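You operate a simulated robot arm through the tools that you are given. There is no shell and no other tool. Be economical: measure what you need, move in short steps, check, and stop when the job is done.

Carry out the task below with a simulated two-armed robot. There is one attempt and no reset: what you move stays moved.

## Task
Set the cream and teal stop blocks in the blue row, push the teal rail against them and clamp it.
Fine: cream goes in hole 62, teal in hole 72; the rail with that band; the lever clamp on the grey post; leave the other blocks, rails and clamps. Set down upright: stop block painted cream, stop block painted teal.
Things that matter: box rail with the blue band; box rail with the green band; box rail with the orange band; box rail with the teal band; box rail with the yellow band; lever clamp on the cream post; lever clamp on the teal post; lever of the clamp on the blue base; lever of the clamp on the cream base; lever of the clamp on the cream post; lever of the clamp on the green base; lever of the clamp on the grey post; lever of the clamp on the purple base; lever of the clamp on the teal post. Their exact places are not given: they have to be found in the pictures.

The check looks at the end state, three seconds after you hand in, the way a careful person would. Anything else that was tipped, shoved, dropped, spilled or broken makes it a failure.

## Robot
Two 7-joint arms with fingered hands on one trunk, on a base that drives. Base frame: it is fixed to the floor where the robot stands at the start and does not move with it; the origin is under the middle of the robot, x ahead of it, y to its left, z up. Lengths are in mm, angles in degrees, forces in N, time in s.
The left shoulder is at the start at [70, 169, 1218], the right one opposite. With the tool pointing down near the work surface each hand reaches from about 100 to 680 mm from the robot's upright axis, wherever it stands, measured 20 degrees to its own side. Places, roughly: box rail with the blue band [500, 1250, 750]; box rail with the green band [500, 1250, 750]; box rail with the orange band [500, 1250, 750]; lever clamp on the cream post [1250, 750, 1000]; lever clamp on the teal post [1250, 500, 1000]; lever of the clamp on the blue base [400, -2000, 1000]; lever of the clamp on the cream base [700, -3600, 1000]; lever of the clamp on the cream post [1300, 600, 1000]; lever of the clamp on the green base [700, -3100, 1000]; lever of the clamp on the grey post [800, 500, 1000]; lever of the clamp on the purple base [700, -3400, 1000]; lever of the clamp on the teal post [1300, 400, 1000]; lever of the clamp on the yellow base [700, -2400, 1000]; stop block painted orange (4x4x8 cm) [500, 400, 900]. Payload 3.4 kg a hand.
The TCP of each hand is the grasp point between the finger pads, 23 mm short of the fingertips. In the tool frame z runs along the fingers and y along their closing line. Largest opening 116 mm; the body of the gripper starts 65 mm behind the TCP. The gripper is a hand of 4 fingers: y runs from the thumb to the fingers, the wrist lies at [0, 0, -211] in the tool frame, and closing takes about 1.5 s.
Orientation is that of the tool frame in the base frame, as a unit quaternion [x, y, z, w]. With the fingers straight down and closing along the base's y, the tool's x points along the base's -x, its y along +y and its z along -z.

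## Interface
- The arms move only by the tool arm_command. It takes "left_increments", "right_increments" or both (then of equal length, played together; a hand with none holds still); each is a list of rows, each a list of 6 numbers: the shift along the base's x, y, z in units of 250 mm (1.0 is 250 mm), then the turn, a rotation vector about the base's x, y, z in units of 180 degrees (1.0 is 180 degrees). In form: [[tx, ty, tz, ax, ay, az], ...]. A call has 1 to 12 rows; each row is the pose to reach, as a shift and turn from the pose commanded when the call began. "left_fingers" and "right_fingers" are, for a hand that has rows, the finger opening in cm, from 0 to 11.6, set as the call begins (left out, the last holds). A call with a number of a shift or a turn outside -1 to 1 is refused whole. Rows are played at 5 a second. More than 50 mm and 8.6 degrees between two rows, or a gripper value outside its range, and nothing of the call is played. A pose out of reach is approached as far as the arm can. The call stops where the force on the tool passes 90 N (or 10 N more than at its start, if that is more) or the arm is blocked; 0.2 s more then pass. The fingers move at their own pace (about 153 mm/s each) and stop on an object; they squeeze with about 23 N. The grip force told is the motor's: it shows also when the fingers shut on nothing. Time passes only in rows, and 0.2 s behind the last, so rows that repeat a pose let the fingers close. It gives the time, the measured TCP pose, the force on the tool (base axes), the opening and the grip force at its end, in the units of the frame above (readings bear some noise), with the torque about the TCP (base axes, N m) and any sound that the robot's microphone picked up.
- Cameras (640 x 400 px; columns grow to the right, rows downward): "scene" is now at [113.1, 52.5, 1436.9]; the picture's right is [0.64, -0.77, 0.00], its down [-0.52, -0.43, -0.74] and it looks along [0.57, 0.47, -0.67] (base axes); focal length 272 px, centre (320, 200). "left" rides on the left gripper at [-69, 1, -90] in its tool frame; the picture's right is [-0.01, -1.00, 0.00], its down [0.79, -0.01, -0.61] and it looks along [0.61, -0.01, 0.79] (tool axes); focal length 251 px, centre (320, 200). "right" rides on the right gripper at [69, 1, -90] in its tool frame; the picture's right is [-0.01, 1.00, 0.00], its down [-0.79, -0.01, -0.61] and it looks along [-0.61, -0.01, 0.79] (tool axes); focal length 251 px, centre (320, 200).
- capture(camera): a new picture of that camera. The clock stands still meanwhile.
- raise_lower(by): slides the trunk up (or, below 0, down) by that many mm; the arms and the scene camera ride with it, the base frame stays. It gives what a move gives, with no picture.
- roll_base(legs): drives the robot by 1 to 6 legs, each [ahead, left, turn to the left] in mm, mm and degrees, along the robot's own axes; the way and the turn of a leg run together, so that a leg with both is an arc; at most 1500 mm and 180 degrees a leg. The arms and the cameras ride along, it lands a little off, and it stops where it bumps. It gives what a move gives.
- finger_targets(finger1, finger2, finger3, thumb_bend, hand): sets how far each is bent, from 0 (flat) to 1 (curled in); at 0.3 the hand is open as for a grip, at 0.7 the pads meet at the TCP. One left out holds its place. A second passes; each finger stops where it meets its share of the squeeze, and holds until it gets a number again. A gripper value or a shape takes the hand back. It gives what a move gives, with no picture; readings hold the bend of each and the force on the fingers (four entries, about 0 where the hand has none), thumb and palm.
- grasp_type(shape, hand): the hand has 4 fingers and takes this shape, open, in about a second: jaw (thumb against the fingers, like two jaws); tri (thumb and two fingers); tip (a fingertip pinch); poke (one finger out to press); point (the index stretched); flat (the hand flat); cup (the hand cupped); fist (a fist). The gripper value then closes the fingers along that shape, each until it touches; the sizes above hold for jaw. It gives what a move gives, with no picture.
- turn_head(pan, tilt): turns the head with the scene camera to pan (to the left, within 86 degrees either way) and tilt (down, from -29 to 69), counted from straight ahead of the robot. It gives what a move gives.
- pixel_to_xyz(camera, pixels): for up to 12 pixels [column, row] of the newest picture of that camera ("zoom" is the newest enlarged one), the place [x, y, z] in the base frame of the surface seen there, good to about 3 mm. The clock stands still meanwhile.
- inspect(camera, box): a new picture of the part [left, top, right, bottom] of that camera's present view, enlarged. The clock stands still meanwhile.
- close_job(): hands the job in; it is judged then, once.

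Work in short steps. Measure before you move; look again where a grasp or a placing could have gone wrong, and mend it. You have 80 turns and 78 pictures in all, those below and enlarged ones among them. Open the grippers and draw the arms clear of the work before you hand the job in, unless the task says otherwise; then end with one line.

The tools are called after "Call:" by a JSON object that holds its "name" and its "arguments". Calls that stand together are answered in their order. arm_command: Moves the arms, as the interface text tells. Its arguments: {"type":"object","properties":{"left_increments":{"type":"array","items":{"type":"array","items":{"type":"number"}}},"left_fingers":{"type":"number"},"right_increments":{"type":"array","items":{"type":"array","items":{"type":"number"}}},"right_fingers":{"type":"number"}},"required":[]} The other tools are called the same way: raise_lower (by) slides the trunk up or down; grasp_type (shape, hand) gives the hand a shape; finger_targets (finger1, finger2, finger3, thumb_bend, hand) moves the fingers one by one; roll_base (legs) drives the base; turn_head (pan, tilt) turns the head that bears the scene camera; capture (camera) takes a picture; pixel_to_xyz (camera, pixels) gives the place of the surface under pixels of a picture; inspect (camera, box) takes an enlarged picture of a part of a camera's view; close_job () hands the job in.

At the start:

```text
t: 0.0
left_tcp_pos: [347.4, 449.6, 1186.3]
left_tcp_rot: [0.0, 1.0, 0.0, 0.0]
left_force: [-0.2, -1.1, -0.5]
left_ft_torque: [-0.02, 0.0, 0.02]
left_gripper_width: 115.9
left_gripper_force: 0.0
left_shape: jaw
left_bend: [0.3, 0.3, 0.3, 0.3]
left_finger forces: [0.0, 0.0, 0.0, 0.1, 0.0, 0.1]
right_tcp_pos: [515.3, 55.1, 1163.4]
right_tcp_rot: [0.001, 1.0, 0.0, 0.001]
right_force: [0.7, -0.8, -0.2]
right_ft_torque: [0.03, 0.05, 0.02]
right_gripper_width: 116.1
right_gripper_force: 0.0
right_shape: jaw
right_bend: [0.3, 0.3, 0.3, 0.3]
right_finger forces: [0.0, 0.0, 0.0, 0.0, 0.0, 0.1]
trunk travel left (down, up): [-725.0, 215.0]
robot x, y, heading: [0.8, -0.9, 0.2]
head pan, tilt: [39.6, 42.4]
```

scene: 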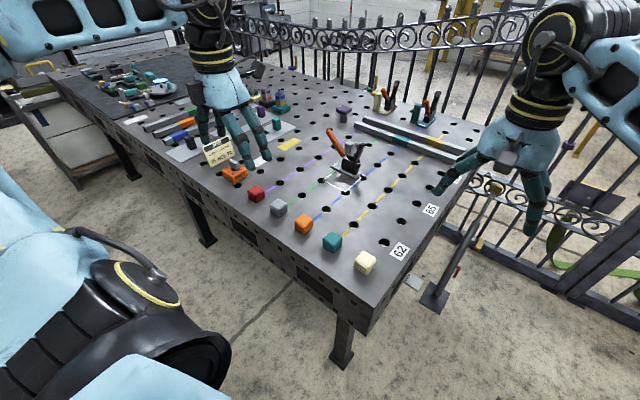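
right: 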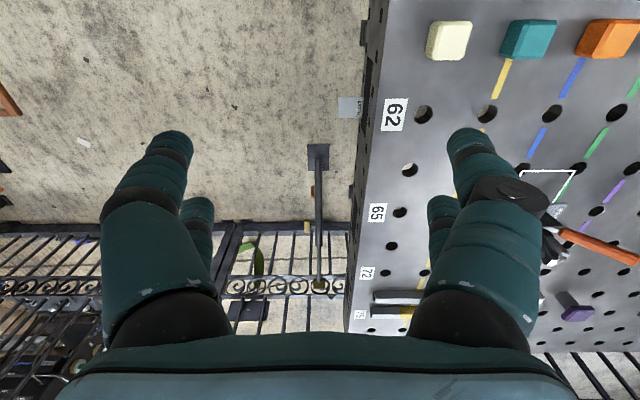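
left: 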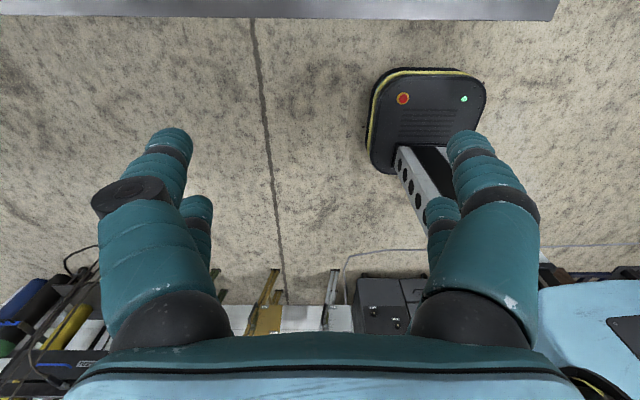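

The scene picture shows the table with blocks at about (255,192)-(366,262), coloured row lines, and a clamp with orange lever at (345,155). I enlarge the work area to read the row colours and hole labels.

Call:
{"name": "inspect", "arguments": {"camera": "scene", "box": [240, 80, 480, 280]}}

Call:
{"name": "inspect", "arguments": {"camera": "scene", "box": [80, 50, 320, 200]}}

```text
2.00 times, centred on (360, 180) of scene
```

zoom: 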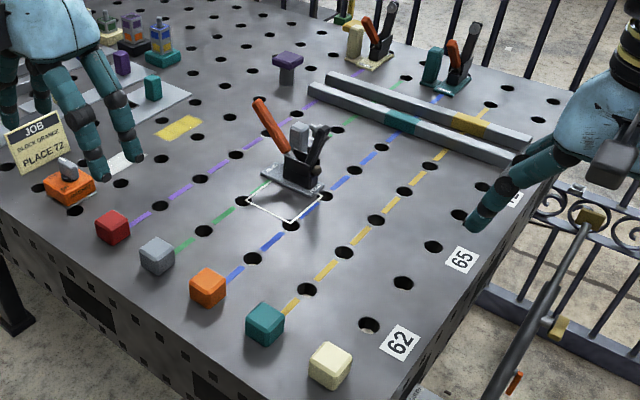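

```text
2.67 times, centred on (200, 125) of scene
```

zoom: 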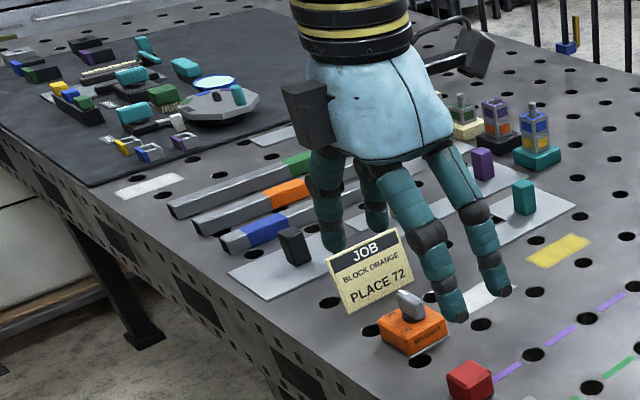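

Rows are seen; I measure blocks, labels and holes in the scene view, and re-enlarge for the labels region.

Call:
{"name": "pixel_to_xyz", "arguments": {"camera": "scene", "pixels": [[255, 192], [278, 207], [303, 222], [331, 240], [365, 260], [399, 250], [430, 209], [335, 132], [351, 145], [430, 142], [411, 139], [460, 150]]}}

Call:
{"name": "inspect", "arguments": {"camera": "right", "box": [340, 0, 640, 340]}}

```text
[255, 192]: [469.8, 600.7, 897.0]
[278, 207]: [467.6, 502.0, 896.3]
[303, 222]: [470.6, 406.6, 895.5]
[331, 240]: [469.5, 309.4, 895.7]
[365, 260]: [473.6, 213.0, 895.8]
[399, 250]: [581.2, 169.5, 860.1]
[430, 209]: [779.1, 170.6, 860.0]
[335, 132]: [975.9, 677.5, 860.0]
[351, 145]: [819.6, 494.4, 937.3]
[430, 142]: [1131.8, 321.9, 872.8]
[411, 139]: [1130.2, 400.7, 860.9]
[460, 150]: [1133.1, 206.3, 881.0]
```

```text
1.18 times, centred on (490, 170) of right
```

zoom: 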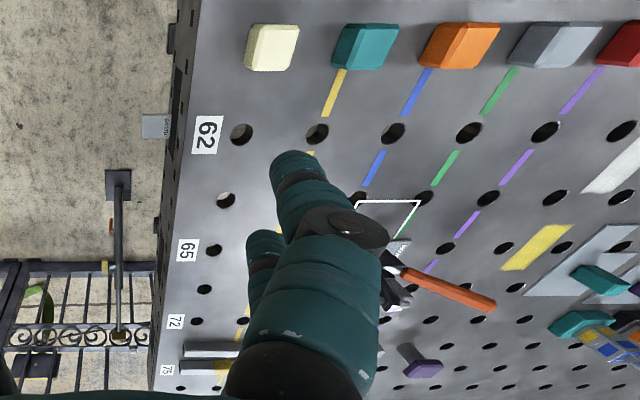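

Labels 62 (x≈581) and 65 (x≈779) lie on hole columns. I look more to the right to see free floor space, and straight at the far columns.

Call:
{"name": "turn_head", "arguments": {"pan": 15, "tilt": 35}}

Call:
{"name": "capture", "arguments": {"camera": "scene"}}

Call:
{"name": "pixel_to_xyz", "arguments": {"camera": "scene", "pixels": [[100, 100], [320, 300], [450, 300]]}}

```text
t: 0.9
left_tcp_pos: [346.8, 449.2, 1185.6]
left_tcp_rot: [0.0, 1.0, 0.0, 0.0]
left_force: [0.1, 0.1, 0.1]
left_ft_torque: [0.0, -0.01, 0.0]
left_gripper_width: 115.9
left_gripper_force: 0.0
left_shape: jaw
left_bend: [0.3, 0.3, 0.3, 0.3]
left_finger forces: [0.0, 0.1, 0.0, 0.0, 0.0, 0.1]
right_tcp_pos: [514.7, 53.8, 1163.5]
right_tcp_rot: [-0.001, 1.0, 0.0, -0.001]
right_force: [-0.1, -0.1, -0.3]
right_ft_torque: [-0.01, -0.02, 0.01]
right_gripper_width: 116.2
right_gripper_force: 0.1
right_shape: jaw
right_bend: [0.3, 0.3, 0.3, 0.3]
right_finger forces: [0.1, 0.1, 0.0, 0.1, 0.0, 0.0]
trunk travel left (down, up): [-725.0, 215.0]
robot x, y, heading: [1.0, -0.9, 0.1]
head pan, tilt: [15.0, 35.0]
```

```text
71 pictures are left
```

scene: 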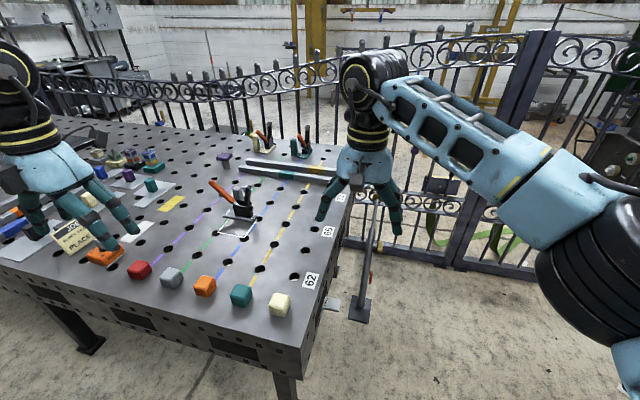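

```text
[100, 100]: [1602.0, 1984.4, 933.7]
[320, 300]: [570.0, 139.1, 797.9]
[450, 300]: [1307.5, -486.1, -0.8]
```

The right side of the table looks open; a stand with a rod is at (360,310). I measure the stand, fence foot, table corners and holes.

Call:
{"name": "pixel_to_xyz", "arguments": {"camera": "scene", "pixels": [[360, 312], [370, 245], [378, 190], [332, 303], [422, 262], [460, 268], [345, 205], [350, 190], [305, 345], [480, 265], [540, 280], [318, 130]]}}

Call:
{"name": "inspect", "arguments": {"camera": "scene", "box": [180, 120, 380, 320]}}

```text
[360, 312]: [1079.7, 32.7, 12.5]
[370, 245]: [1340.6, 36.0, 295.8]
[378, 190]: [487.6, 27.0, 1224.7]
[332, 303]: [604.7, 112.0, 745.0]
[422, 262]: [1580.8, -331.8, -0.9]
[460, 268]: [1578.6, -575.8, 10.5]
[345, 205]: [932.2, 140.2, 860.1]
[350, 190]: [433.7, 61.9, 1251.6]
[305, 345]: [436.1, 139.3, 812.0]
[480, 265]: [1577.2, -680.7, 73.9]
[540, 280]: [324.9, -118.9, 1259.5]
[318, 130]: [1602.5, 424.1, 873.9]
```

```text
2.00 times, centred on (280, 220) of scene
```

zoom: 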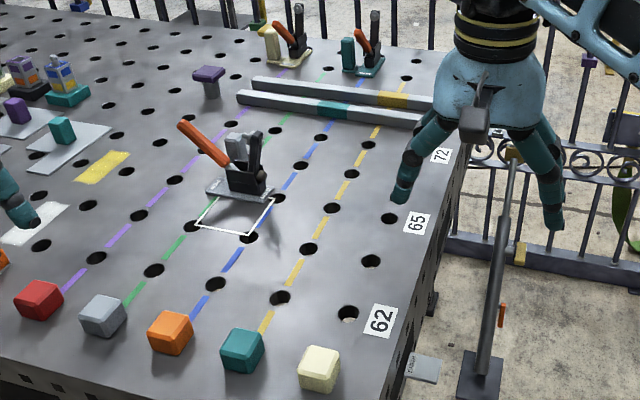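

I measure the blue-row holes in this zoom (216,284), (250,238), (280,197), (301,165), (320,138), the rail and the outline.

Call:
{"name": "pixel_to_xyz", "arguments": {"camera": "zoom", "pixels": [[381, 320], [418, 222], [441, 156], [216, 278], [280, 298], [348, 312], [250, 239], [280, 198], [301, 166], [320, 138], [195, 228], [273, 200]]}}

Call:
{"name": "pixel_to_xyz", "arguments": {"camera": "zoom", "pixels": [[240, 95], [332, 106], [420, 120], [393, 97], [258, 82], [430, 103], [214, 186], [268, 195], [248, 234], [245, 150], [258, 135], [185, 125]]}}

```text
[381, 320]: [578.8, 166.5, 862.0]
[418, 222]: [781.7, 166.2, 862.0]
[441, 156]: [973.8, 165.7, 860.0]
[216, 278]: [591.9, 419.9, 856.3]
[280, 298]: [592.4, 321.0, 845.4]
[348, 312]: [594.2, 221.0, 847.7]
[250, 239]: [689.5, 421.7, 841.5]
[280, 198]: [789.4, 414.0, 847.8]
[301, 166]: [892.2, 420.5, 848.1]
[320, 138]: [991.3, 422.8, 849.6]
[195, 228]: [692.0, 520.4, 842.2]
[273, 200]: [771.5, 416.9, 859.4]
```

```text
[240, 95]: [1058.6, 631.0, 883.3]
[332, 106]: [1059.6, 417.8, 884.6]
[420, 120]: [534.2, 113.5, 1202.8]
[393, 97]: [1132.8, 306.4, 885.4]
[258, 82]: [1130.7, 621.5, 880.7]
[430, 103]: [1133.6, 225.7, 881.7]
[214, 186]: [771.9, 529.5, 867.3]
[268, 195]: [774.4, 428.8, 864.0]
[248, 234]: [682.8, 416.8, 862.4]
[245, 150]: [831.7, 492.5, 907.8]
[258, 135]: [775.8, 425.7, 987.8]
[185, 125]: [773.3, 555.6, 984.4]
```

The white outline spans x 683–772, y 417–520, and the clamp base starts beyond it. I move the right hand left over the blue row (left hand also moved away) to look closely at the clamp.

Call:
{"name": "arm_command", "arguments": {"left_increments": [[0, 0.2, 0, 0, 0, 0], [0, 0.4, 0, 0, 0, 0], [0, 0.6, 0, 0, 0, 0], [0, 0.8, 0, 0, 0, 0], [0, 0.9, 0, 0, 0, 0], [0, 0.9, 0, 0, 0, 0], [0, 0.9, 0, 0, 0, 0]], "right_increments": [[0, 0.1, 0, 0, 0, 0], [0, 0.2, 0, 0, 0, 0], [0, 0.4, 0, 0, 0, 0], [0, 0.6, 0, 0, 0, 0], [0, 0.8, 0, 0, 0, 0], [0, 1, 0, 0, 0, 0], [0, 1, 0, 0, 0, 0]]}}

Call:
{"name": "capture", "arguments": {"camera": "right"}}

```text
t: 2.5
left_tcp_pos: [348.2, 676.2, 1186.2]
left_tcp_rot: [0.0, 1.0, 0.0, 0.0]
left_force: [-1.1, 0.7, 0.9]
left_ft_torque: [0.02, 0.01, 0.0]
left_gripper_width: 115.9
left_gripper_force: 0.2
left_shape: jaw
left_bend: [0.3, 0.3, 0.3, 0.3]
left_finger forces: [0.0, 0.0, 0.0, 0.0, 0.0, 0.1]
right_tcp_pos: [453.6, 136.5, 1203.1]
right_tcp_rot: [0.001, 1.0, 0.001, 0.0]
right_force: [0.5, 0.1, -0.5]
right_ft_torque: [-0.02, 0.05, 0.02]
right_gripper_width: 115.9
right_gripper_force: 0.1
right_shape: jaw
right_bend: [0.3, 0.3, 0.3, 0.3]
right_finger forces: [0.0, 0.1, 0.0, 0.1, 0.0, 0.0]
right hand out of reach, approached as far as the arm can: row 2, 3, 4, 5, 6, 7
trunk travel left (down, up): [-725.0, 215.0]
robot x, y, heading: [1.0, -2.0, -0.1]
head pan, tilt: [15.0, 35.0]
```

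```text
69 pictures are left
```

right: 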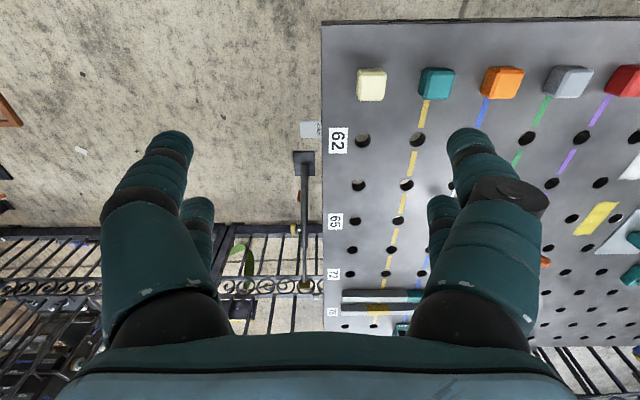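

The right arm cannot cross that far, so I'll work from the table's right side. I drive right 600, ahead 750, then turn left 90°, staying clear of the stand at (1080,33).

Call:
{"name": "roll_base", "arguments": {"legs": [[0, -600, 0], [750, 0, 0], [0, 0, 90]]}}

Call:
{"name": "turn_head", "arguments": {"pan": 0, "tilt": 45}}

Call:
{"name": "capture", "arguments": {"camera": "scene"}}

```text
t: 13.4
left_tcp_pos: [73.6, -254.8, 1186.5]
left_tcp_rot: [0.712, -0.702, 0.0, 0.0]
left_force: [-0.2, 0.1, -0.6]
left_ft_torque: [-0.01, -0.01, 0.0]
left_gripper_width: 115.9
left_gripper_force: 0.1
left_shape: jaw
left_bend: [0.3, 0.3, 0.3, 0.3]
left_finger forces: [0.0, 0.1, 0.1, 0.0, 0.0, 0.1]
right_tcp_pos: [610.2, -139.4, 1203.6]
right_tcp_rot: [0.71, -0.704, -0.001, 0.0]
right_force: [-0.4, 0.0, -0.4]
right_ft_torque: [0.01, 0.01, 0.02]
right_gripper_width: 116.0
right_gripper_force: 0.0
right_shape: jaw
right_bend: [0.3, 0.3, 0.3, 0.3]
right_finger forces: [0.0, 0.1, 0.0, 0.1, 0.0, 0.0]
trunk travel left (down, up): [-725.0, 215.0]
robot x, y, heading: [751.8, -592.1, 90.8]
head pan, tilt: [15.0, 35.0]
```

```text
t: 14.2
left_tcp_pos: [71.9, -253.8, 1186.7]
left_tcp_rot: [0.712, -0.702, 0.0, -0.001]
left_force: [0.0, 0.3, -0.3]
left_ft_torque: [-0.01, -0.01, -0.01]
left_gripper_width: 115.8
left_gripper_force: 0.0
left_shape: jaw
left_bend: [0.3, 0.3, 0.3, 0.3]
left_finger forces: [0.0, 0.1, 0.0, 0.0, 0.1, 0.0]
right_tcp_pos: [611.8, -140.8, 1205.3]
right_tcp_rot: [0.71, -0.704, -0.001, 0.0]
right_force: [0.3, -0.3, 0.0]
right_ft_torque: [0.01, -0.02, 0.02]
right_gripper_width: 115.8
right_gripper_force: 0.1
right_shape: jaw
right_bend: [0.3, 0.3, 0.3, 0.3]
right_finger forces: [0.0, 0.0, 0.0, 0.0, 0.0, 0.0]
trunk travel left (down, up): [-725.0, 215.0]
robot x, y, heading: [751.6, -592.7, 90.6]
head pan, tilt: [0.0, 45.0]
```

```text
68 pictures are left
```

scene: 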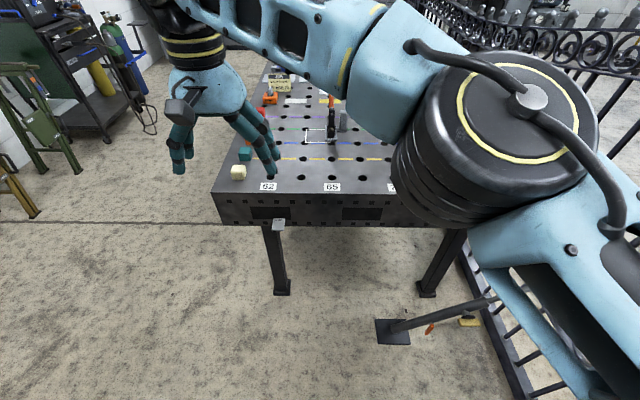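

The prop is low at x≥1080; the floor ahead is free. I move the right hand to the right (+x) so it stops blocking the view, then drive 370 ahead to the table.

Call:
{"name": "arm_command", "arguments": {"right_increments": [[0.2, 0, 0, 0, 0, 0], [0.4, 0, 0, 0, 0, 0], [0.6, 0, 0, 0, 0, 0], [0.8, 0, 0, 0, 0, 0], [1, 0, 0, 0, 0, 0], [1, 0, 0, 0, 0, 0]]}}

Call:
{"name": "roll_base", "arguments": {"legs": [[370, 0, 0]]}}

Call:
{"name": "turn_head", "arguments": {"pan": 0, "tilt": 50}}

Call:
{"name": "capture", "arguments": {"camera": "scene"}}

Call:
{"name": "capture", "arguments": {"camera": "right"}}

```text
t: 15.6
left_tcp_pos: [72.3, -253.9, 1184.3]
left_tcp_rot: [0.711, -0.703, 0.001, 0.0]
left_force: [0.3, -0.6, -0.1]
left_ft_torque: [-0.03, 0.0, 0.0]
left_gripper_width: 115.9
left_gripper_force: 0.1
left_shape: jaw
left_bend: [0.3, 0.3, 0.3, 0.3]
left_finger forces: [0.1, 0.0, 0.0, 0.0, 0.0, 0.0]
right_tcp_pos: [861.0, -141.3, 1203.9]
right_tcp_rot: [0.711, -0.703, -0.002, 0.0]
right_force: [0.1, 0.5, -0.4]
right_ft_torque: [0.0, -0.02, -0.03]
right_gripper_width: 115.8
right_gripper_force: 0.0
right_shape: jaw
right_bend: [0.3, 0.3, 0.3, 0.3]
right_finger forces: [0.0, 0.0, 0.0, 0.0, 0.1, 0.1]
trunk travel left (down, up): [-725.0, 215.0]
robot x, y, heading: [756.5, -592.6, 91.0]
head pan, tilt: [0.0, 45.0]
```

```text
t: 17.9
left_tcp_pos: [63.9, 111.4, 1185.7]
left_tcp_rot: [0.713, -0.701, 0.001, 0.0]
left_force: [-0.2, -0.2, -0.2]
left_ft_torque: [0.02, -0.05, 0.01]
left_gripper_width: 116.2
left_gripper_force: 0.1
left_shape: jaw
left_bend: [0.3, 0.3, 0.3, 0.3]
left_finger forces: [0.1, 0.0, 0.0, 0.0, 0.0, 0.0]
right_tcp_pos: [852.9, 227.8, 1204.2]
right_tcp_rot: [0.713, -0.702, -0.001, 0.0]
right_force: [-0.1, -1.8, 0.3]
right_ft_torque: [-0.01, 0.01, -0.01]
right_gripper_width: 115.7
right_gripper_force: 0.0
right_shape: jaw
right_bend: [0.3, 0.3, 0.3, 0.3]
right_finger forces: [0.1, 0.0, 0.0, 0.0, 0.1, 0.0]
trunk travel left (down, up): [-725.0, 215.0]
robot x, y, heading: [747.7, -222.8, 91.0]
head pan, tilt: [0.0, 45.0]
```

```text
t: 18.6
left_tcp_pos: [64.6, 112.3, 1185.7]
left_tcp_rot: [0.714, -0.7, 0.0, 0.0]
left_force: [0.0, -0.2, 0.5]
left_ft_torque: [0.01, 0.02, -0.03]
left_gripper_width: 115.7
left_gripper_force: 0.1
left_shape: jaw
left_bend: [0.3, 0.3, 0.3, 0.3]
left_finger forces: [0.1, 0.1, 0.0, 0.0, 0.0, 0.1]
right_tcp_pos: [853.2, 229.4, 1202.6]
right_tcp_rot: [0.712, -0.702, -0.001, 0.0]
right_force: [-0.8, -1.1, 0.2]
right_ft_torque: [0.02, 0.01, -0.01]
right_gripper_width: 115.8
right_gripper_force: 0.0
right_shape: jaw
right_bend: [0.3, 0.3, 0.3, 0.3]
right_finger forces: [0.1, 0.0, 0.0, 0.0, 0.1, 0.0]
trunk travel left (down, up): [-725.0, 215.0]
robot x, y, heading: [751.7, -221.5, 91.1]
head pan, tilt: [0.0, 50.0]
```

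```text
67 pictures are left
```

scene: 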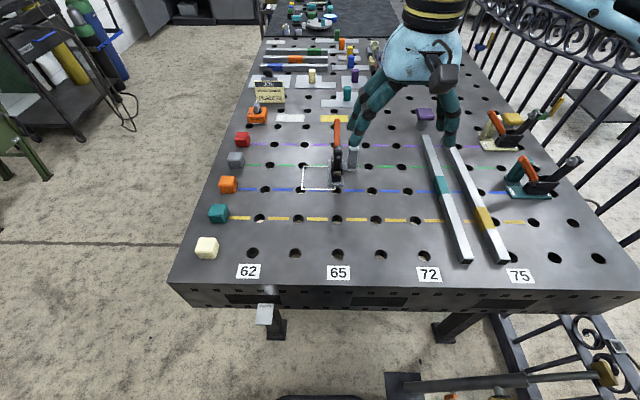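

```text
66 pictures are left
```

right: 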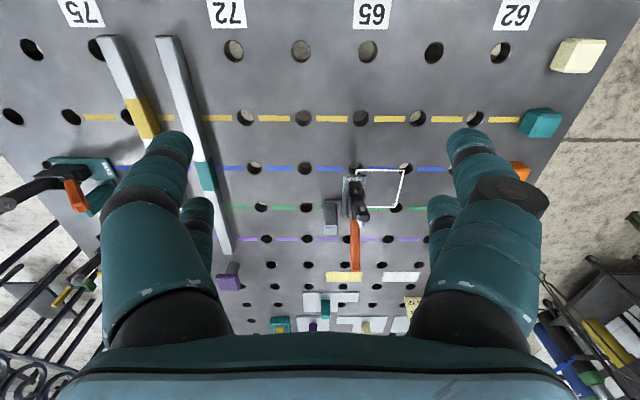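

Now labels 62, 65, 72, 75 are clear in scene (columns 248, 338, 428, 520). I enlarge the clamp at right-view (355,205) and scene (335,160).

Call:
{"name": "inspect", "arguments": {"camera": "right", "box": [290, 140, 450, 280]}}

Call:
{"name": "inspect", "arguments": {"camera": "scene", "box": [270, 110, 390, 210]}}

Call:
{"name": "pixel_to_xyz", "arguments": {"camera": "zoom", "pixels": [[175, 290], [175, 415], [320, 300], [320, 400], [330, 270], [360, 150], [340, 60], [440, 210], [440, 290], [355, 235], [385, 400], [330, 335]]}}

```text
2.86 times, centred on (370, 210) of right
```

zoom: 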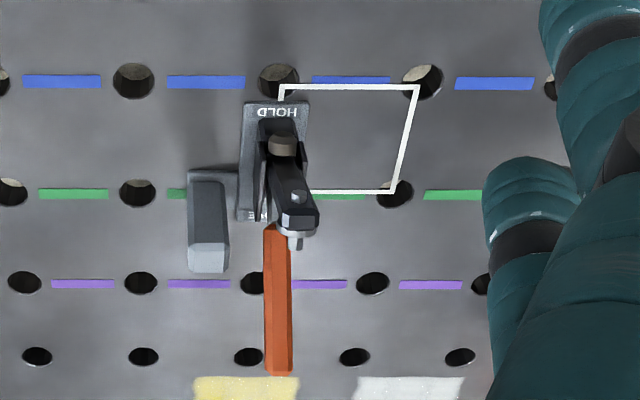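

```text
4.00 times, centred on (330, 160) of scene
```

zoom: 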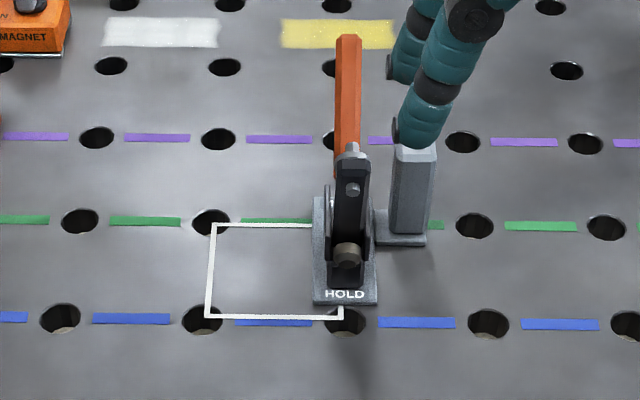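

```text
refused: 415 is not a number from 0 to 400
```

The clamp is a hold-down: "HOLD" end faces −y at y≈425, arm stands up with a rubber tip; so the rail goes on the −y side of the blue-row stops. Next I enlarge blocks and the blue-row holes for precise measuring.

Call:
{"name": "inspect", "arguments": {"camera": "scene", "box": [190, 170, 290, 270]}}

Call:
{"name": "inspect", "arguments": {"camera": "scene", "box": [360, 130, 480, 270]}}

```text
4.00 times, centred on (240, 220) of scene
```

zoom: 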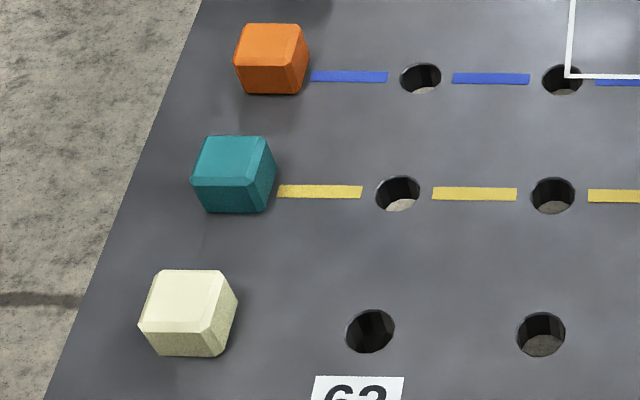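

```text
2.86 times, centred on (420, 200) of scene
```

zoom: 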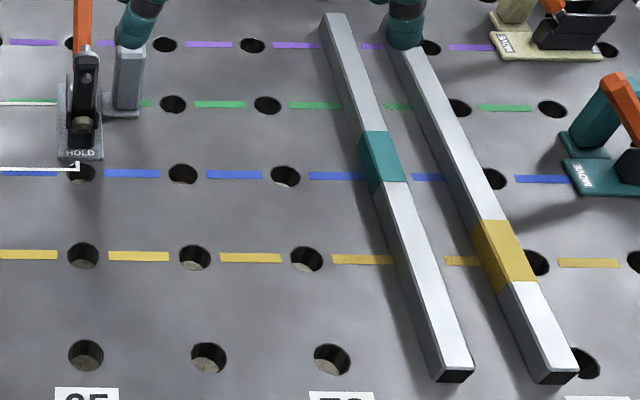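

I measure rim points of the two blue-row holes and the block tops.

Call:
{"name": "pixel_to_xyz", "arguments": {"camera": "scene", "pixels": [[259.4, 189.5], [270.8, 189.5], [265.2, 185], [265.2, 194], [401.6, 191.6], [413.9, 191.6], [407.8, 187.3], [407.8, 196.4], [217.2, 210], [205.2, 244.7], [216, 217.5], [206, 254]]}}

Call:
{"name": "pixel_to_xyz", "arguments": {"camera": "zoom", "pixels": [[333, 15], [322, 30], [347, 15], [382, 155], [433, 370], [470, 366], [452, 365], [440, 378], [470, 376], [390, 60], [395, 200], [365, 105]]}}

```text
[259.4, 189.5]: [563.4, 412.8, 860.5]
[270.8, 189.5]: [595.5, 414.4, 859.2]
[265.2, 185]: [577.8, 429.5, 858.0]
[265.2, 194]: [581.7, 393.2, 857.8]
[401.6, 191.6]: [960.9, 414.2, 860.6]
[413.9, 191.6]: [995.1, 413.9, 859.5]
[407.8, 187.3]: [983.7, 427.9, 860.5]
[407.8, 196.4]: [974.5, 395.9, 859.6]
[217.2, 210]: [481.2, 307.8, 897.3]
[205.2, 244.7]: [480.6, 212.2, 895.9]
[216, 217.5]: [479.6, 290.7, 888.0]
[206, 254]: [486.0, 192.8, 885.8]
```

```text
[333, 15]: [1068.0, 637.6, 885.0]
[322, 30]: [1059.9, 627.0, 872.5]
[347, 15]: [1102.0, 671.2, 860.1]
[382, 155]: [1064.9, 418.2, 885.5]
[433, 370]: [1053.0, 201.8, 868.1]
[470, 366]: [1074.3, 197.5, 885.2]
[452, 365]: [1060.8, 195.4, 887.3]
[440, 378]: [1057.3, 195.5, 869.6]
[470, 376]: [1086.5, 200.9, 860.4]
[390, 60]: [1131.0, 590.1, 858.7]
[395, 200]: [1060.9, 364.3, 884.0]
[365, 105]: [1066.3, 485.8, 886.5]
```

Hole 62/blue is at about (580,412), hole 72/blue at (979,412), blocks at (481,211) and (481,308) with tops at z 896; the teal rail lies at x 1053–1078, y 195–638. I'll use the right hand for both blocks: pull the left hand in and drive 320 to the left.

Call:
{"name": "arm_command", "arguments": {"left_increments": [[0.2, 0, 0, 0, 0, 0], [0.4, 0, 0, 0, 0, 0], [0.6, 0, 0, 0, 0, 0], [0.8, 0, 0, 0, 0, 0], [0.8, 0, 0, 0, 0, 0]]}}

Call:
{"name": "roll_base", "arguments": {"legs": [[50, 320, -1.1]]}}

Call:
{"name": "capture", "arguments": {"camera": "right"}}

```text
t: 19.8
left_tcp_pos: [264.8, 112.6, 1185.4]
left_tcp_rot: [0.714, -0.7, 0.0, -0.001]
left_force: [-0.2, 1.2, -0.4]
left_ft_torque: [0.02, -0.01, 0.0]
left_gripper_width: 115.8
left_gripper_force: 0.0
left_shape: jaw
left_bend: [0.3, 0.3, 0.3, 0.3]
left_finger forces: [0.1, 0.0, 0.0, 0.0, 0.0, 0.0]
right_tcp_pos: [851.9, 229.7, 1203.1]
right_tcp_rot: [0.713, -0.702, 0.0, 0.0]
right_force: [0.0, -0.3, 0.5]
right_ft_torque: [0.01, 0.0, 0.02]
right_gripper_width: 115.9
right_gripper_force: 0.1
right_shape: jaw
right_bend: [0.3, 0.3, 0.3, 0.3]
right_finger forces: [0.0, 0.1, 0.1, 0.0, 0.0, 0.0]
trunk travel left (down, up): [-725.0, 215.0]
robot x, y, heading: [747.9, -223.4, 91.0]
head pan, tilt: [0.0, 50.0]
```

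```text
t: 21.9
left_tcp_pos: [-45.1, 171.0, 1186.8]
left_tcp_rot: [-0.706, 0.708, 0.001, -0.001]
left_force: [-0.2, -0.4, -0.3]
left_ft_torque: [-0.01, -0.01, 0.02]
left_gripper_width: 115.9
left_gripper_force: 0.1
left_shape: jaw
left_bend: [0.3, 0.3, 0.3, 0.3]
left_finger forces: [0.0, 0.1, 0.0, 0.0, 0.0, 0.0]
right_tcp_pos: [544.9, 275.4, 1202.6]
right_tcp_rot: [-0.704, 0.71, 0.002, 0.0]
right_force: [0.0, 0.0, -0.4]
right_ft_torque: [-0.01, 0.04, -0.03]
right_gripper_width: 115.9
right_gripper_force: 0.0
right_shape: jaw
right_bend: [0.3, 0.3, 0.3, 0.3]
right_finger forces: [0.0, 0.0, 0.1, 0.1, 0.0, 0.0]
trunk travel left (down, up): [-725.0, 215.0]
robot x, y, heading: [426.4, -175.1, 89.4]
head pan, tilt: [0.0, 50.0]
```

```text
61 pictures are left
```

right: 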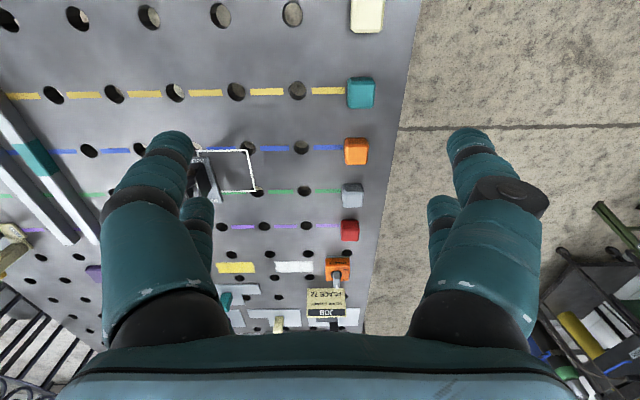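

I bring the right hand above the cream block at (481,211), stopping at z≈977.

Call:
{"name": "arm_command", "arguments": {"right_increments": [[-0.05, -0.05, 0, 0, 0, 0.0033], [-0.15, -0.15, 0, 0, 0, 0.0033], [-0.256, -0.258, -0.06, 0, 0, 0.0033], [-0.256, -0.258, -0.25, 0, 0, 0.0033], [-0.256, -0.258, -0.44, 0, 0, 0.0033], [-0.256, -0.258, -0.63, 0, 0, 0.0033], [-0.256, -0.258, -0.8, 0, 0, 0.0033], [-0.256, -0.258, -0.9, 0, 0, 0.0033], [-0.256, -0.258, -0.9, 0, 0, 0.0033]], "right_fingers": 9}}

Call:
{"name": "capture", "arguments": {"camera": "scene"}}

Call:
{"name": "capture", "arguments": {"camera": "right"}}

```text
t: 23.9
left_tcp_pos: [-46.4, 172.3, 1185.6]
left_tcp_rot: [-0.706, 0.708, 0.0, 0.0]
left_force: [-0.8, -0.2, 0.2]
left_ft_torque: [0.01, -0.06, -0.04]
left_gripper_width: 115.9
left_gripper_force: 0.1
left_shape: jaw
left_bend: [0.3, 0.3, 0.3, 0.3]
left_finger forces: [0.0, 0.1, 0.0, 0.0, 0.0, 0.1]
right_tcp_pos: [477.0, 210.6, 977.7]
right_tcp_rot: [0.708, -0.706, -0.002, 0.001]
right_force: [0.2, 0.6, -0.4]
right_ft_torque: [-0.03, 0.0, -0.02]
right_gripper_width: 90.0
right_gripper_force: 0.1
right_shape: jaw
right_bend: [0.61, 0.61, 0.61, 0.61]
right_finger forces: [0.0, 0.0, 0.0, 0.1, 0.0, 0.0]
trunk travel left (down, up): [-725.0, 215.0]
robot x, y, heading: [427.2, -178.2, 90.0]
head pan, tilt: [0.0, 50.0]
```

```text
60 pictures are left
```

scene: 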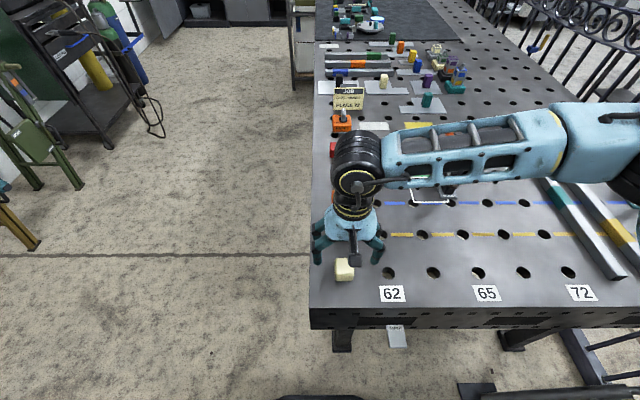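

```text
59 pictures are left
```

right: 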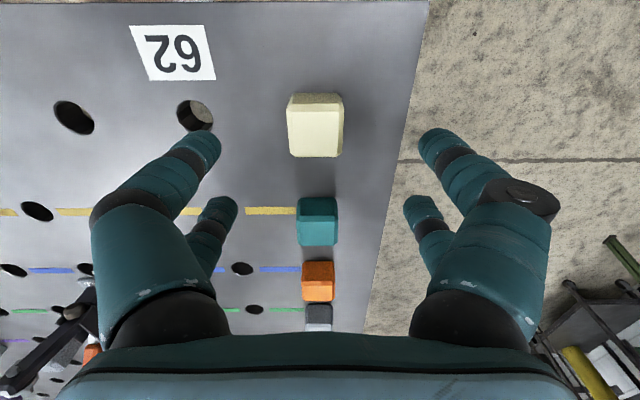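

The cream block is at (316,125) in the right view, between the fingers. I re-measure it and the 62 blue hole from here.

Call:
{"name": "pixel_to_xyz", "arguments": {"camera": "right", "pixels": [[290, 125], [339, 125], [315, 135], [315, 108], [315, 148], [298, 205], [336, 205], [317, 200]]}}

```text
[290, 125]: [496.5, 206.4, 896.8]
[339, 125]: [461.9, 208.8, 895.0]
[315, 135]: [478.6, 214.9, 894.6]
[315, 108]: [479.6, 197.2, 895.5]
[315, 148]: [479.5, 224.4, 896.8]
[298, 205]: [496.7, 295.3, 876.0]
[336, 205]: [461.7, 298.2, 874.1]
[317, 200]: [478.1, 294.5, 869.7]
```

Block centre is about (479.5, 211). I descend 89 mm and close.

Call:
{"name": "arm_command", "arguments": {"right_increments": [[0.008, 0, -0.1, 0, 0, 0], [0.008, 0, -0.2, 0, 0, 0], [0.008, 0, -0.3, 0, 0, 0], [0.008, 0, -0.356, 0, 0, 0], [0.008, 0, -0.356, 0, 0, 0]]}}

Call:
{"name": "arm_command", "arguments": {"right_increments": [[0, 0, 0, 0, 0, 0], [0, 0, 0, 0, 0, 0], [0, 0, 0, 0, 0, 0], [0, 0, 0, 0, 0, 0], [0, 0, 0, 0, 0, 0], [0, 0, 0, 0, 0, 0], [0, 0, 0, 0, 0, 0], [0, 0, 0, 0, 0, 0]], "right_fingers": 2}}

Call:
{"name": "capture", "arguments": {"camera": "right"}}

```text
t: 25.1
left_tcp_pos: [-46.9, 172.0, 1187.3]
left_tcp_rot: [-0.707, 0.708, 0.0, 0.0]
left_force: [-0.1, 0.7, -0.1]
left_ft_torque: [0.01, -0.03, -0.01]
left_gripper_width: 116.1
left_gripper_force: 0.2
left_shape: jaw
left_bend: [0.3, 0.3, 0.3, 0.3]
left_finger forces: [0.0, 0.0, 0.0, 0.1, 0.0, 0.1]
right_tcp_pos: [478.8, 210.8, 888.1]
right_tcp_rot: [0.708, -0.706, -0.001, 0.0]
right_force: [0.6, -0.1, -0.4]
right_ft_torque: [-0.01, -0.02, 0.0]
right_gripper_width: 90.1
right_gripper_force: 0.0
right_shape: jaw
right_bend: [0.61, 0.61, 0.61, 0.61]
right_finger forces: [0.0, 0.1, 0.0, 0.0, 0.0, 0.0]
trunk travel left (down, up): [-725.0, 215.0]
robot x, y, heading: [424.6, -178.8, 90.1]
head pan, tilt: [0.0, 50.0]
```

```text
t: 26.9
left_tcp_pos: [-46.1, 172.5, 1186.2]
left_tcp_rot: [-0.706, 0.708, 0.0, 0.0]
left_force: [0.1, 0.7, -0.4]
left_ft_torque: [0.0, 0.03, 0.01]
left_gripper_width: 115.9
left_gripper_force: 0.0
left_shape: jaw
left_bend: [0.3, 0.3, 0.3, 0.3]
left_finger forces: [0.0, 0.0, 0.0, 0.1, 0.1, 0.0]
right_tcp_pos: [479.7, 210.6, 888.6]
right_tcp_rot: [0.708, -0.706, 0.0, 0.0]
right_force: [0.0, -1.8, 0.2]
right_ft_torque: [-0.01, -0.01, 0.01]
right_gripper_width: 26.0
right_gripper_force: 23.0
right_shape: jaw
right_bend: [0.73, 0.73, 0.73, 0.77]
right_finger forces: [19.7, 20.6, 20.6, 0.0, 19.4, 0.1]
trunk travel left (down, up): [-725.0, 215.0]
robot x, y, heading: [428.2, -174.3, 89.8]
head pan, tilt: [0.0, 50.0]
```

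```text
58 pictures are left
```

right: 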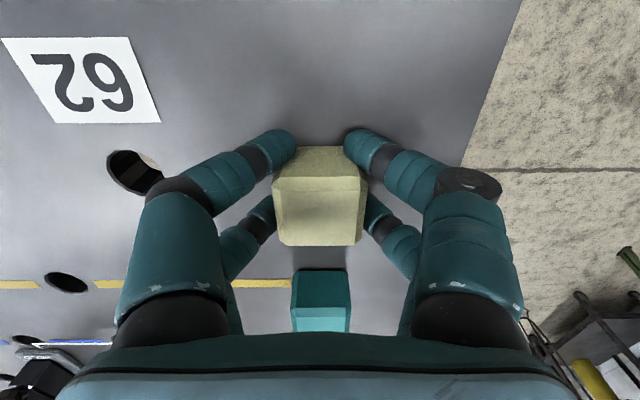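

Grip forces ~20 N on all fingers and thumb: gripped. I lift 100 mm and look.

Call:
{"name": "arm_command", "arguments": {"right_increments": [[0, 0, 0.08, 0, 0, 0], [0, 0, 0.2, 0, 0, 0], [0, 0, 0.3, 0, 0, 0], [0, 0, 0.4, 0, 0, 0], [0, 0, 0.4, 0, 0, 0]]}}

Call:
{"name": "capture", "arguments": {"camera": "right"}}

Call:
{"name": "inspect", "arguments": {"camera": "scene", "box": [290, 160, 450, 290]}}

```text
t: 28.1
left_tcp_pos: [-47.1, 172.1, 1186.0]
left_tcp_rot: [-0.706, 0.708, 0.001, 0.0]
left_force: [-1.4, -1.1, -0.3]
left_ft_torque: [0.0, 0.03, 0.03]
left_gripper_width: 116.0
left_gripper_force: 0.2
left_shape: jaw
left_bend: [0.3, 0.3, 0.3, 0.3]
left_finger forces: [0.1, 0.0, 0.0, 0.0, 0.0, 0.0]
right_tcp_pos: [481.6, 211.7, 988.8]
right_tcp_rot: [0.708, -0.706, -0.001, 0.0]
right_force: [-0.8, 0.2, -3.5]
right_ft_torque: [-0.03, -0.02, 0.0]
right_gripper_width: 26.2
right_gripper_force: 23.2
right_shape: jaw
right_bend: [0.73, 0.73, 0.73, 0.77]
right_finger forces: [19.8, 20.7, 20.7, 0.0, 19.7, 0.0]
trunk travel left (down, up): [-725.0, 215.0]
robot x, y, heading: [426.9, -172.6, 89.8]
head pan, tilt: [0.0, 50.0]
```

```text
57 pictures are left
```

right: 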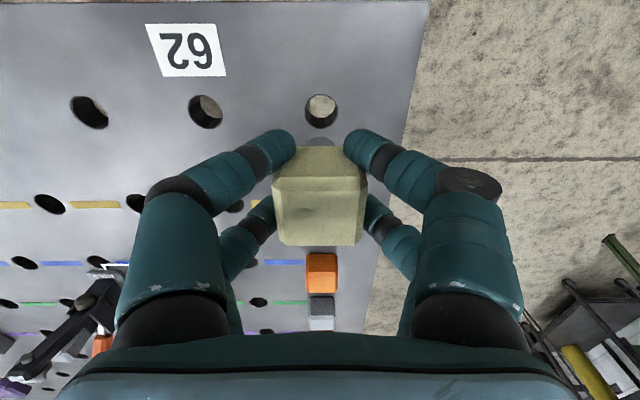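

```text
3.08 times, centred on (370, 225) of scene
```

zoom: 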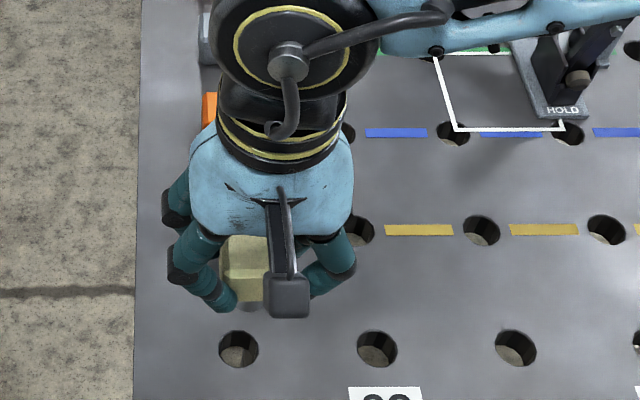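

Lifted with its peg out of the hole (at (320,111) right view). I check the source hole's centre to calibrate the offset against where I gripped (479.7,210.6).

Call:
{"name": "pixel_to_xyz", "arguments": {"camera": "right", "pixels": [[302, 111], [339, 111], [320, 92], [320, 131], [187, 111], [225, 111], [206, 93], [206, 131]]}}

Call:
{"name": "arm_command", "arguments": {"right_increments": [[0, 0, 0.12, 0, 0, 0], [0.1, 0.15, 0.12, 0, 0, 0], [0.2, 0.3, 0.12, 0, 0, 0], [0.3, 0.45, 0.12, 0, 0, 0], [0.4, 0.6, 0.12, 0, 0, 0], [0.4, 0.75, 0.12, 0, 0, 0], [0.4, 0.8, 0.12, 0, 0, 0], [0.4, 0.8, 0.12, 0, 0, 0]]}}

Call:
{"name": "capture", "arguments": {"camera": "right"}}

```text
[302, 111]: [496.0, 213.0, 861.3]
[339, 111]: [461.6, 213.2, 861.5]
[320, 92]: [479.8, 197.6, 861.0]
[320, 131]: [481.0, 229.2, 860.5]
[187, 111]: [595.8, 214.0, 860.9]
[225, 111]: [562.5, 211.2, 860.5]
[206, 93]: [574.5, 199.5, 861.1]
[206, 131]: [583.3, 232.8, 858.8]
```

```text
t: 29.9
left_tcp_pos: [-47.2, 170.7, 1185.7]
left_tcp_rot: [-0.706, 0.708, 0.0, 0.0]
left_force: [0.2, 0.7, -0.3]
left_ft_torque: [-0.02, -0.02, -0.03]
left_gripper_width: 115.8
left_gripper_force: 0.1
left_shape: jaw
left_bend: [0.3, 0.3, 0.3, 0.3]
left_finger forces: [0.0, 0.1, 0.0, 0.0, 0.0, 0.0]
right_tcp_pos: [581.4, 411.3, 1020.4]
right_tcp_rot: [0.708, -0.706, -0.001, 0.001]
right_force: [-1.0, -0.3, -3.0]
right_ft_torque: [0.02, 0.0, 0.01]
right_gripper_width: 26.2
right_gripper_force: 22.8
right_shape: jaw
right_bend: [0.73, 0.73, 0.73, 0.77]
right_finger forces: [20.5, 20.7, 20.6, 0.0, 19.8, 0.1]
trunk travel left (down, up): [-725.0, 215.0]
robot x, y, heading: [425.7, -175.9, 90.1]
head pan, tilt: [0.0, 50.0]
```

```text
55 pictures are left
```

right: 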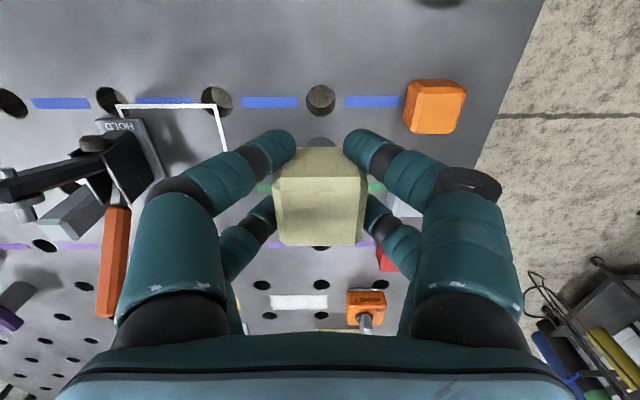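

I verify the target hole at (320,100) against the current TCP (581.4, 411.3).

Call:
{"name": "pixel_to_xyz", "arguments": {"camera": "right", "pixels": [[303, 100], [338, 100], [320, 82], [320, 119], [331, 88], [309, 112], [309, 88], [331, 112]]}}

```text
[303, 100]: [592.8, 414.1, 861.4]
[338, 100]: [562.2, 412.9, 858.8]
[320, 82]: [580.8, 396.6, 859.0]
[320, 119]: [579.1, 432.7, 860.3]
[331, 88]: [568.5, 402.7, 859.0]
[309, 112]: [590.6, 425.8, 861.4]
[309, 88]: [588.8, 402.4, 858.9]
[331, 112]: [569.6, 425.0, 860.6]
```

Hole centre ≈(579.5,413.8), consistent with a (100,200) shift. I lower to z≈920 first (peg just entering) and read force.

Call:
{"name": "arm_command", "arguments": {"right_increments": [[-0.003, 0.003, -0.12, 0, 0, 0], [-0.003, 0.003, -0.24, 0, 0, 0], [-0.003, 0.003, -0.32, 0, 0, 0], [-0.003, 0.003, -0.36, 0, 0, 0], [-0.003, 0.003, -0.4, 0, 0, 0], [-0.003, 0.003, -0.4, 0, 0, 0]]}}

```text
t: 31.3
left_tcp_pos: [-46.3, 173.0, 1185.4]
left_tcp_rot: [-0.706, 0.709, 0.0, 0.0]
left_force: [0.0, 0.0, 0.9]
left_ft_torque: [0.01, 0.04, 0.03]
left_gripper_width: 115.8
left_gripper_force: 0.0
left_shape: jaw
left_bend: [0.3, 0.3, 0.3, 0.3]
left_finger forces: [0.0, 0.0, 0.1, 0.1, 0.1, 0.0]
right_tcp_pos: [581.0, 412.2, 919.4]
right_tcp_rot: [0.708, -0.706, -0.001, 0.0]
right_force: [-0.8, 0.1, -3.1]
right_ft_torque: [-0.01, 0.01, -0.01]
right_gripper_width: 26.0
right_gripper_force: 22.6
right_shape: jaw
right_bend: [0.73, 0.73, 0.73, 0.77]
right_finger forces: [20.3, 20.6, 20.6, 0.0, 19.7, 0.0]
trunk travel left (down, up): [-725.0, 215.0]
robot x, y, heading: [424.9, -174.1, 89.9]
head pan, tilt: [0.0, 50.0]
```

No contact force: the peg is entering. I lower the remaining ~31 mm.

Call:
{"name": "arm_command", "arguments": {"right_increments": [[0, 0, -0.04, 0, 0, 0], [0, 0, -0.08, 0, 0, 0], [0, 0, -0.11, 0, 0, 0], [0, 0, -0.124, 0, 0, 0], [0, 0, -0.124, 0, 0, 0]]}}

Call:
{"name": "capture", "arguments": {"camera": "right"}}

```text
t: 32.5
left_tcp_pos: [-47.2, 170.3, 1186.2]
left_tcp_rot: [-0.706, 0.708, 0.001, 0.0]
left_force: [0.7, -0.7, -0.1]
left_ft_torque: [0.01, -0.01, 0.0]
left_gripper_width: 115.9
left_gripper_force: 0.1
left_shape: jaw
left_bend: [0.3, 0.3, 0.3, 0.3]
left_finger forces: [0.0, 0.0, 0.0, 0.0, 0.1, 0.0]
right_tcp_pos: [579.9, 411.6, 889.2]
right_tcp_rot: [0.708, -0.706, -0.002, 0.0]
right_force: [-0.5, -6.3, -1.8]
right_ft_torque: [-0.2, 0.0, -0.04]
right_gripper_width: 26.0
right_gripper_force: 23.1
right_shape: jaw
right_bend: [0.73, 0.73, 0.73, 0.77]
right_finger forces: [21.3, 21.1, 21.4, 0.0, 20.4, 0.1]
trunk travel left (down, up): [-725.0, 215.0]
robot x, y, heading: [426.5, -173.4, 89.6]
head pan, tilt: [0.0, 50.0]
```

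```text
54 pictures are left
```

right: 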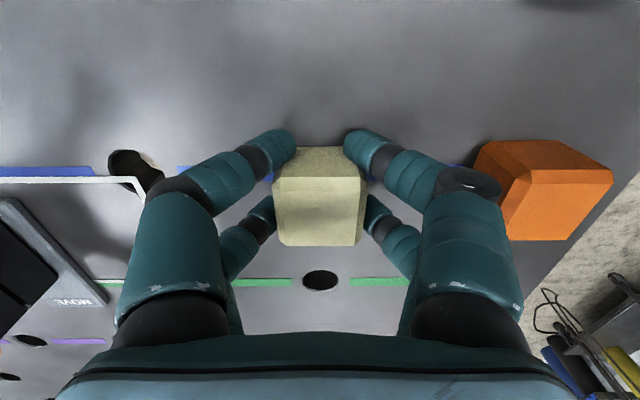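

Seated. I open to 65 mm (orange block is close) and rise, then open more.

Call:
{"name": "arm_command", "arguments": {"right_increments": [[0, 0, 0, 0, 0, 0], [0, 0, 0, 0, 0, 0], [0, 0, 0, 0, 0, 0], [0, 0, 0, 0, 0, 0], [0, 0, 0.15, 0, 0, 0], [0, 0, 0.3, 0, 0, 0], [0, 0, 0.45, 0, 0, 0], [0, 0, 0.6, 0, 0, 0], [0, 0, 0.6, 0, 0, 0]], "right_fingers": 6.5}}

Call:
{"name": "capture", "arguments": {"camera": "right"}}

```text
t: 34.5
left_tcp_pos: [-47.2, 172.1, 1187.2]
left_tcp_rot: [-0.706, 0.708, 0.0, 0.0]
left_force: [0.1, -1.0, -0.9]
left_ft_torque: [0.03, 0.01, 0.05]
left_gripper_width: 115.8
left_gripper_force: 0.1
left_shape: jaw
left_bend: [0.3, 0.3, 0.3, 0.3]
left_finger forces: [0.0, 0.0, 0.0, 0.0, 0.1, 0.0]
right_tcp_pos: [578.3, 411.8, 1039.3]
right_tcp_rot: [0.708, -0.706, -0.001, 0.001]
right_force: [0.9, -0.2, -0.7]
right_ft_torque: [-0.01, 0.0, 0.03]
right_gripper_width: 64.4
right_gripper_force: 0.0
right_shape: jaw
right_bend: [0.72, 0.72, 0.72, 0.74]
right_finger forces: [0.1, 0.0, 0.0, 0.0, 0.0, 0.0]
trunk travel left (down, up): [-725.0, 215.0]
robot x, y, heading: [426.5, -178.6, 90.1]
head pan, tilt: [0.0, 50.0]
```

```text
53 pictures are left
```

right: 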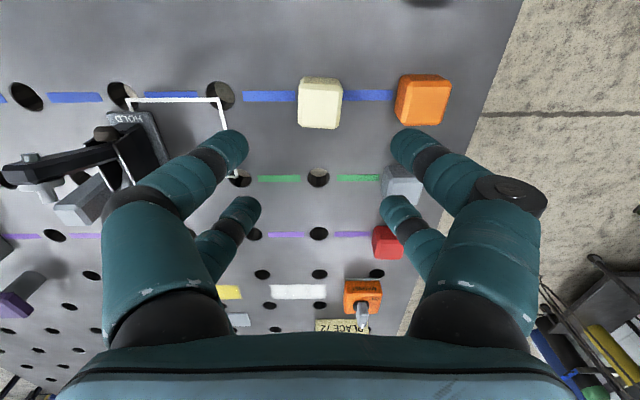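

Cream stands in hole 62 of the blue row. Next, shift (−100, −100) over the teal block, descend and look.

Call:
{"name": "arm_command", "arguments": {"right_increments": [[-0.13, -0.13, 0, 0, 0, 0], [-0.26, -0.26, 0, 0, 0, 0], [-0.4, -0.4, 0, 0, 0, 0], [-0.4, -0.4, -0.15, 0, 0, 0], [-0.4, -0.4, -0.25, 0, 0, 0], [-0.4, -0.4, -0.25, 0, 0, 0]], "right_fingers": 9}}

Call:
{"name": "capture", "arguments": {"camera": "right"}}

Call:
{"name": "pixel_to_xyz", "arguments": {"camera": "right", "pixels": [[315, 105], [315, 115], [315, 125], [315, 140], [295, 120], [340, 120], [285, 120], [345, 120]]}}

```text
t: 35.9
left_tcp_pos: [-46.4, 168.9, 1185.9]
left_tcp_rot: [-0.706, 0.708, 0.0, -0.001]
left_force: [-0.5, 0.7, -0.3]
left_ft_torque: [-0.01, -0.03, -0.01]
left_gripper_width: 116.0
left_gripper_force: 0.0
left_shape: jaw
left_bend: [0.3, 0.3, 0.3, 0.3]
left_finger forces: [0.0, 0.0, 0.0, 0.1, 0.0, 0.0]
right_tcp_pos: [481.5, 311.9, 977.6]
right_tcp_rot: [0.708, -0.706, -0.001, 0.001]
right_force: [0.6, 0.1, -0.3]
right_ft_torque: [-0.04, -0.01, -0.03]
right_gripper_width: 89.8
right_gripper_force: 0.0
right_shape: jaw
right_bend: [0.61, 0.61, 0.61, 0.61]
right_finger forces: [0.0, 0.0, 0.1, 0.0, 0.0, 0.1]
trunk travel left (down, up): [-725.0, 215.0]
robot x, y, heading: [428.2, -172.2, 89.8]
head pan, tilt: [0.0, 50.0]
```

```text
52 pictures are left
```

right: 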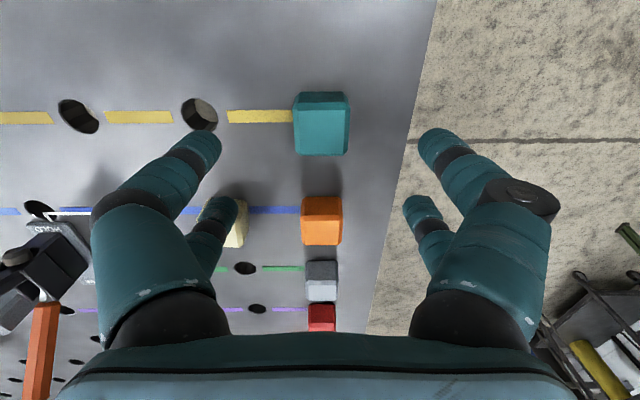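

```text
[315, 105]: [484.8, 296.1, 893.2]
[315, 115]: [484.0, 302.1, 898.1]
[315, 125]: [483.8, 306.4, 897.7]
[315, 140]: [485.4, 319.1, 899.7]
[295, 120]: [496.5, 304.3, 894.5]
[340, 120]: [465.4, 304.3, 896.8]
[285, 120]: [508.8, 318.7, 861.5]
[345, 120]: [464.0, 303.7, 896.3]
```

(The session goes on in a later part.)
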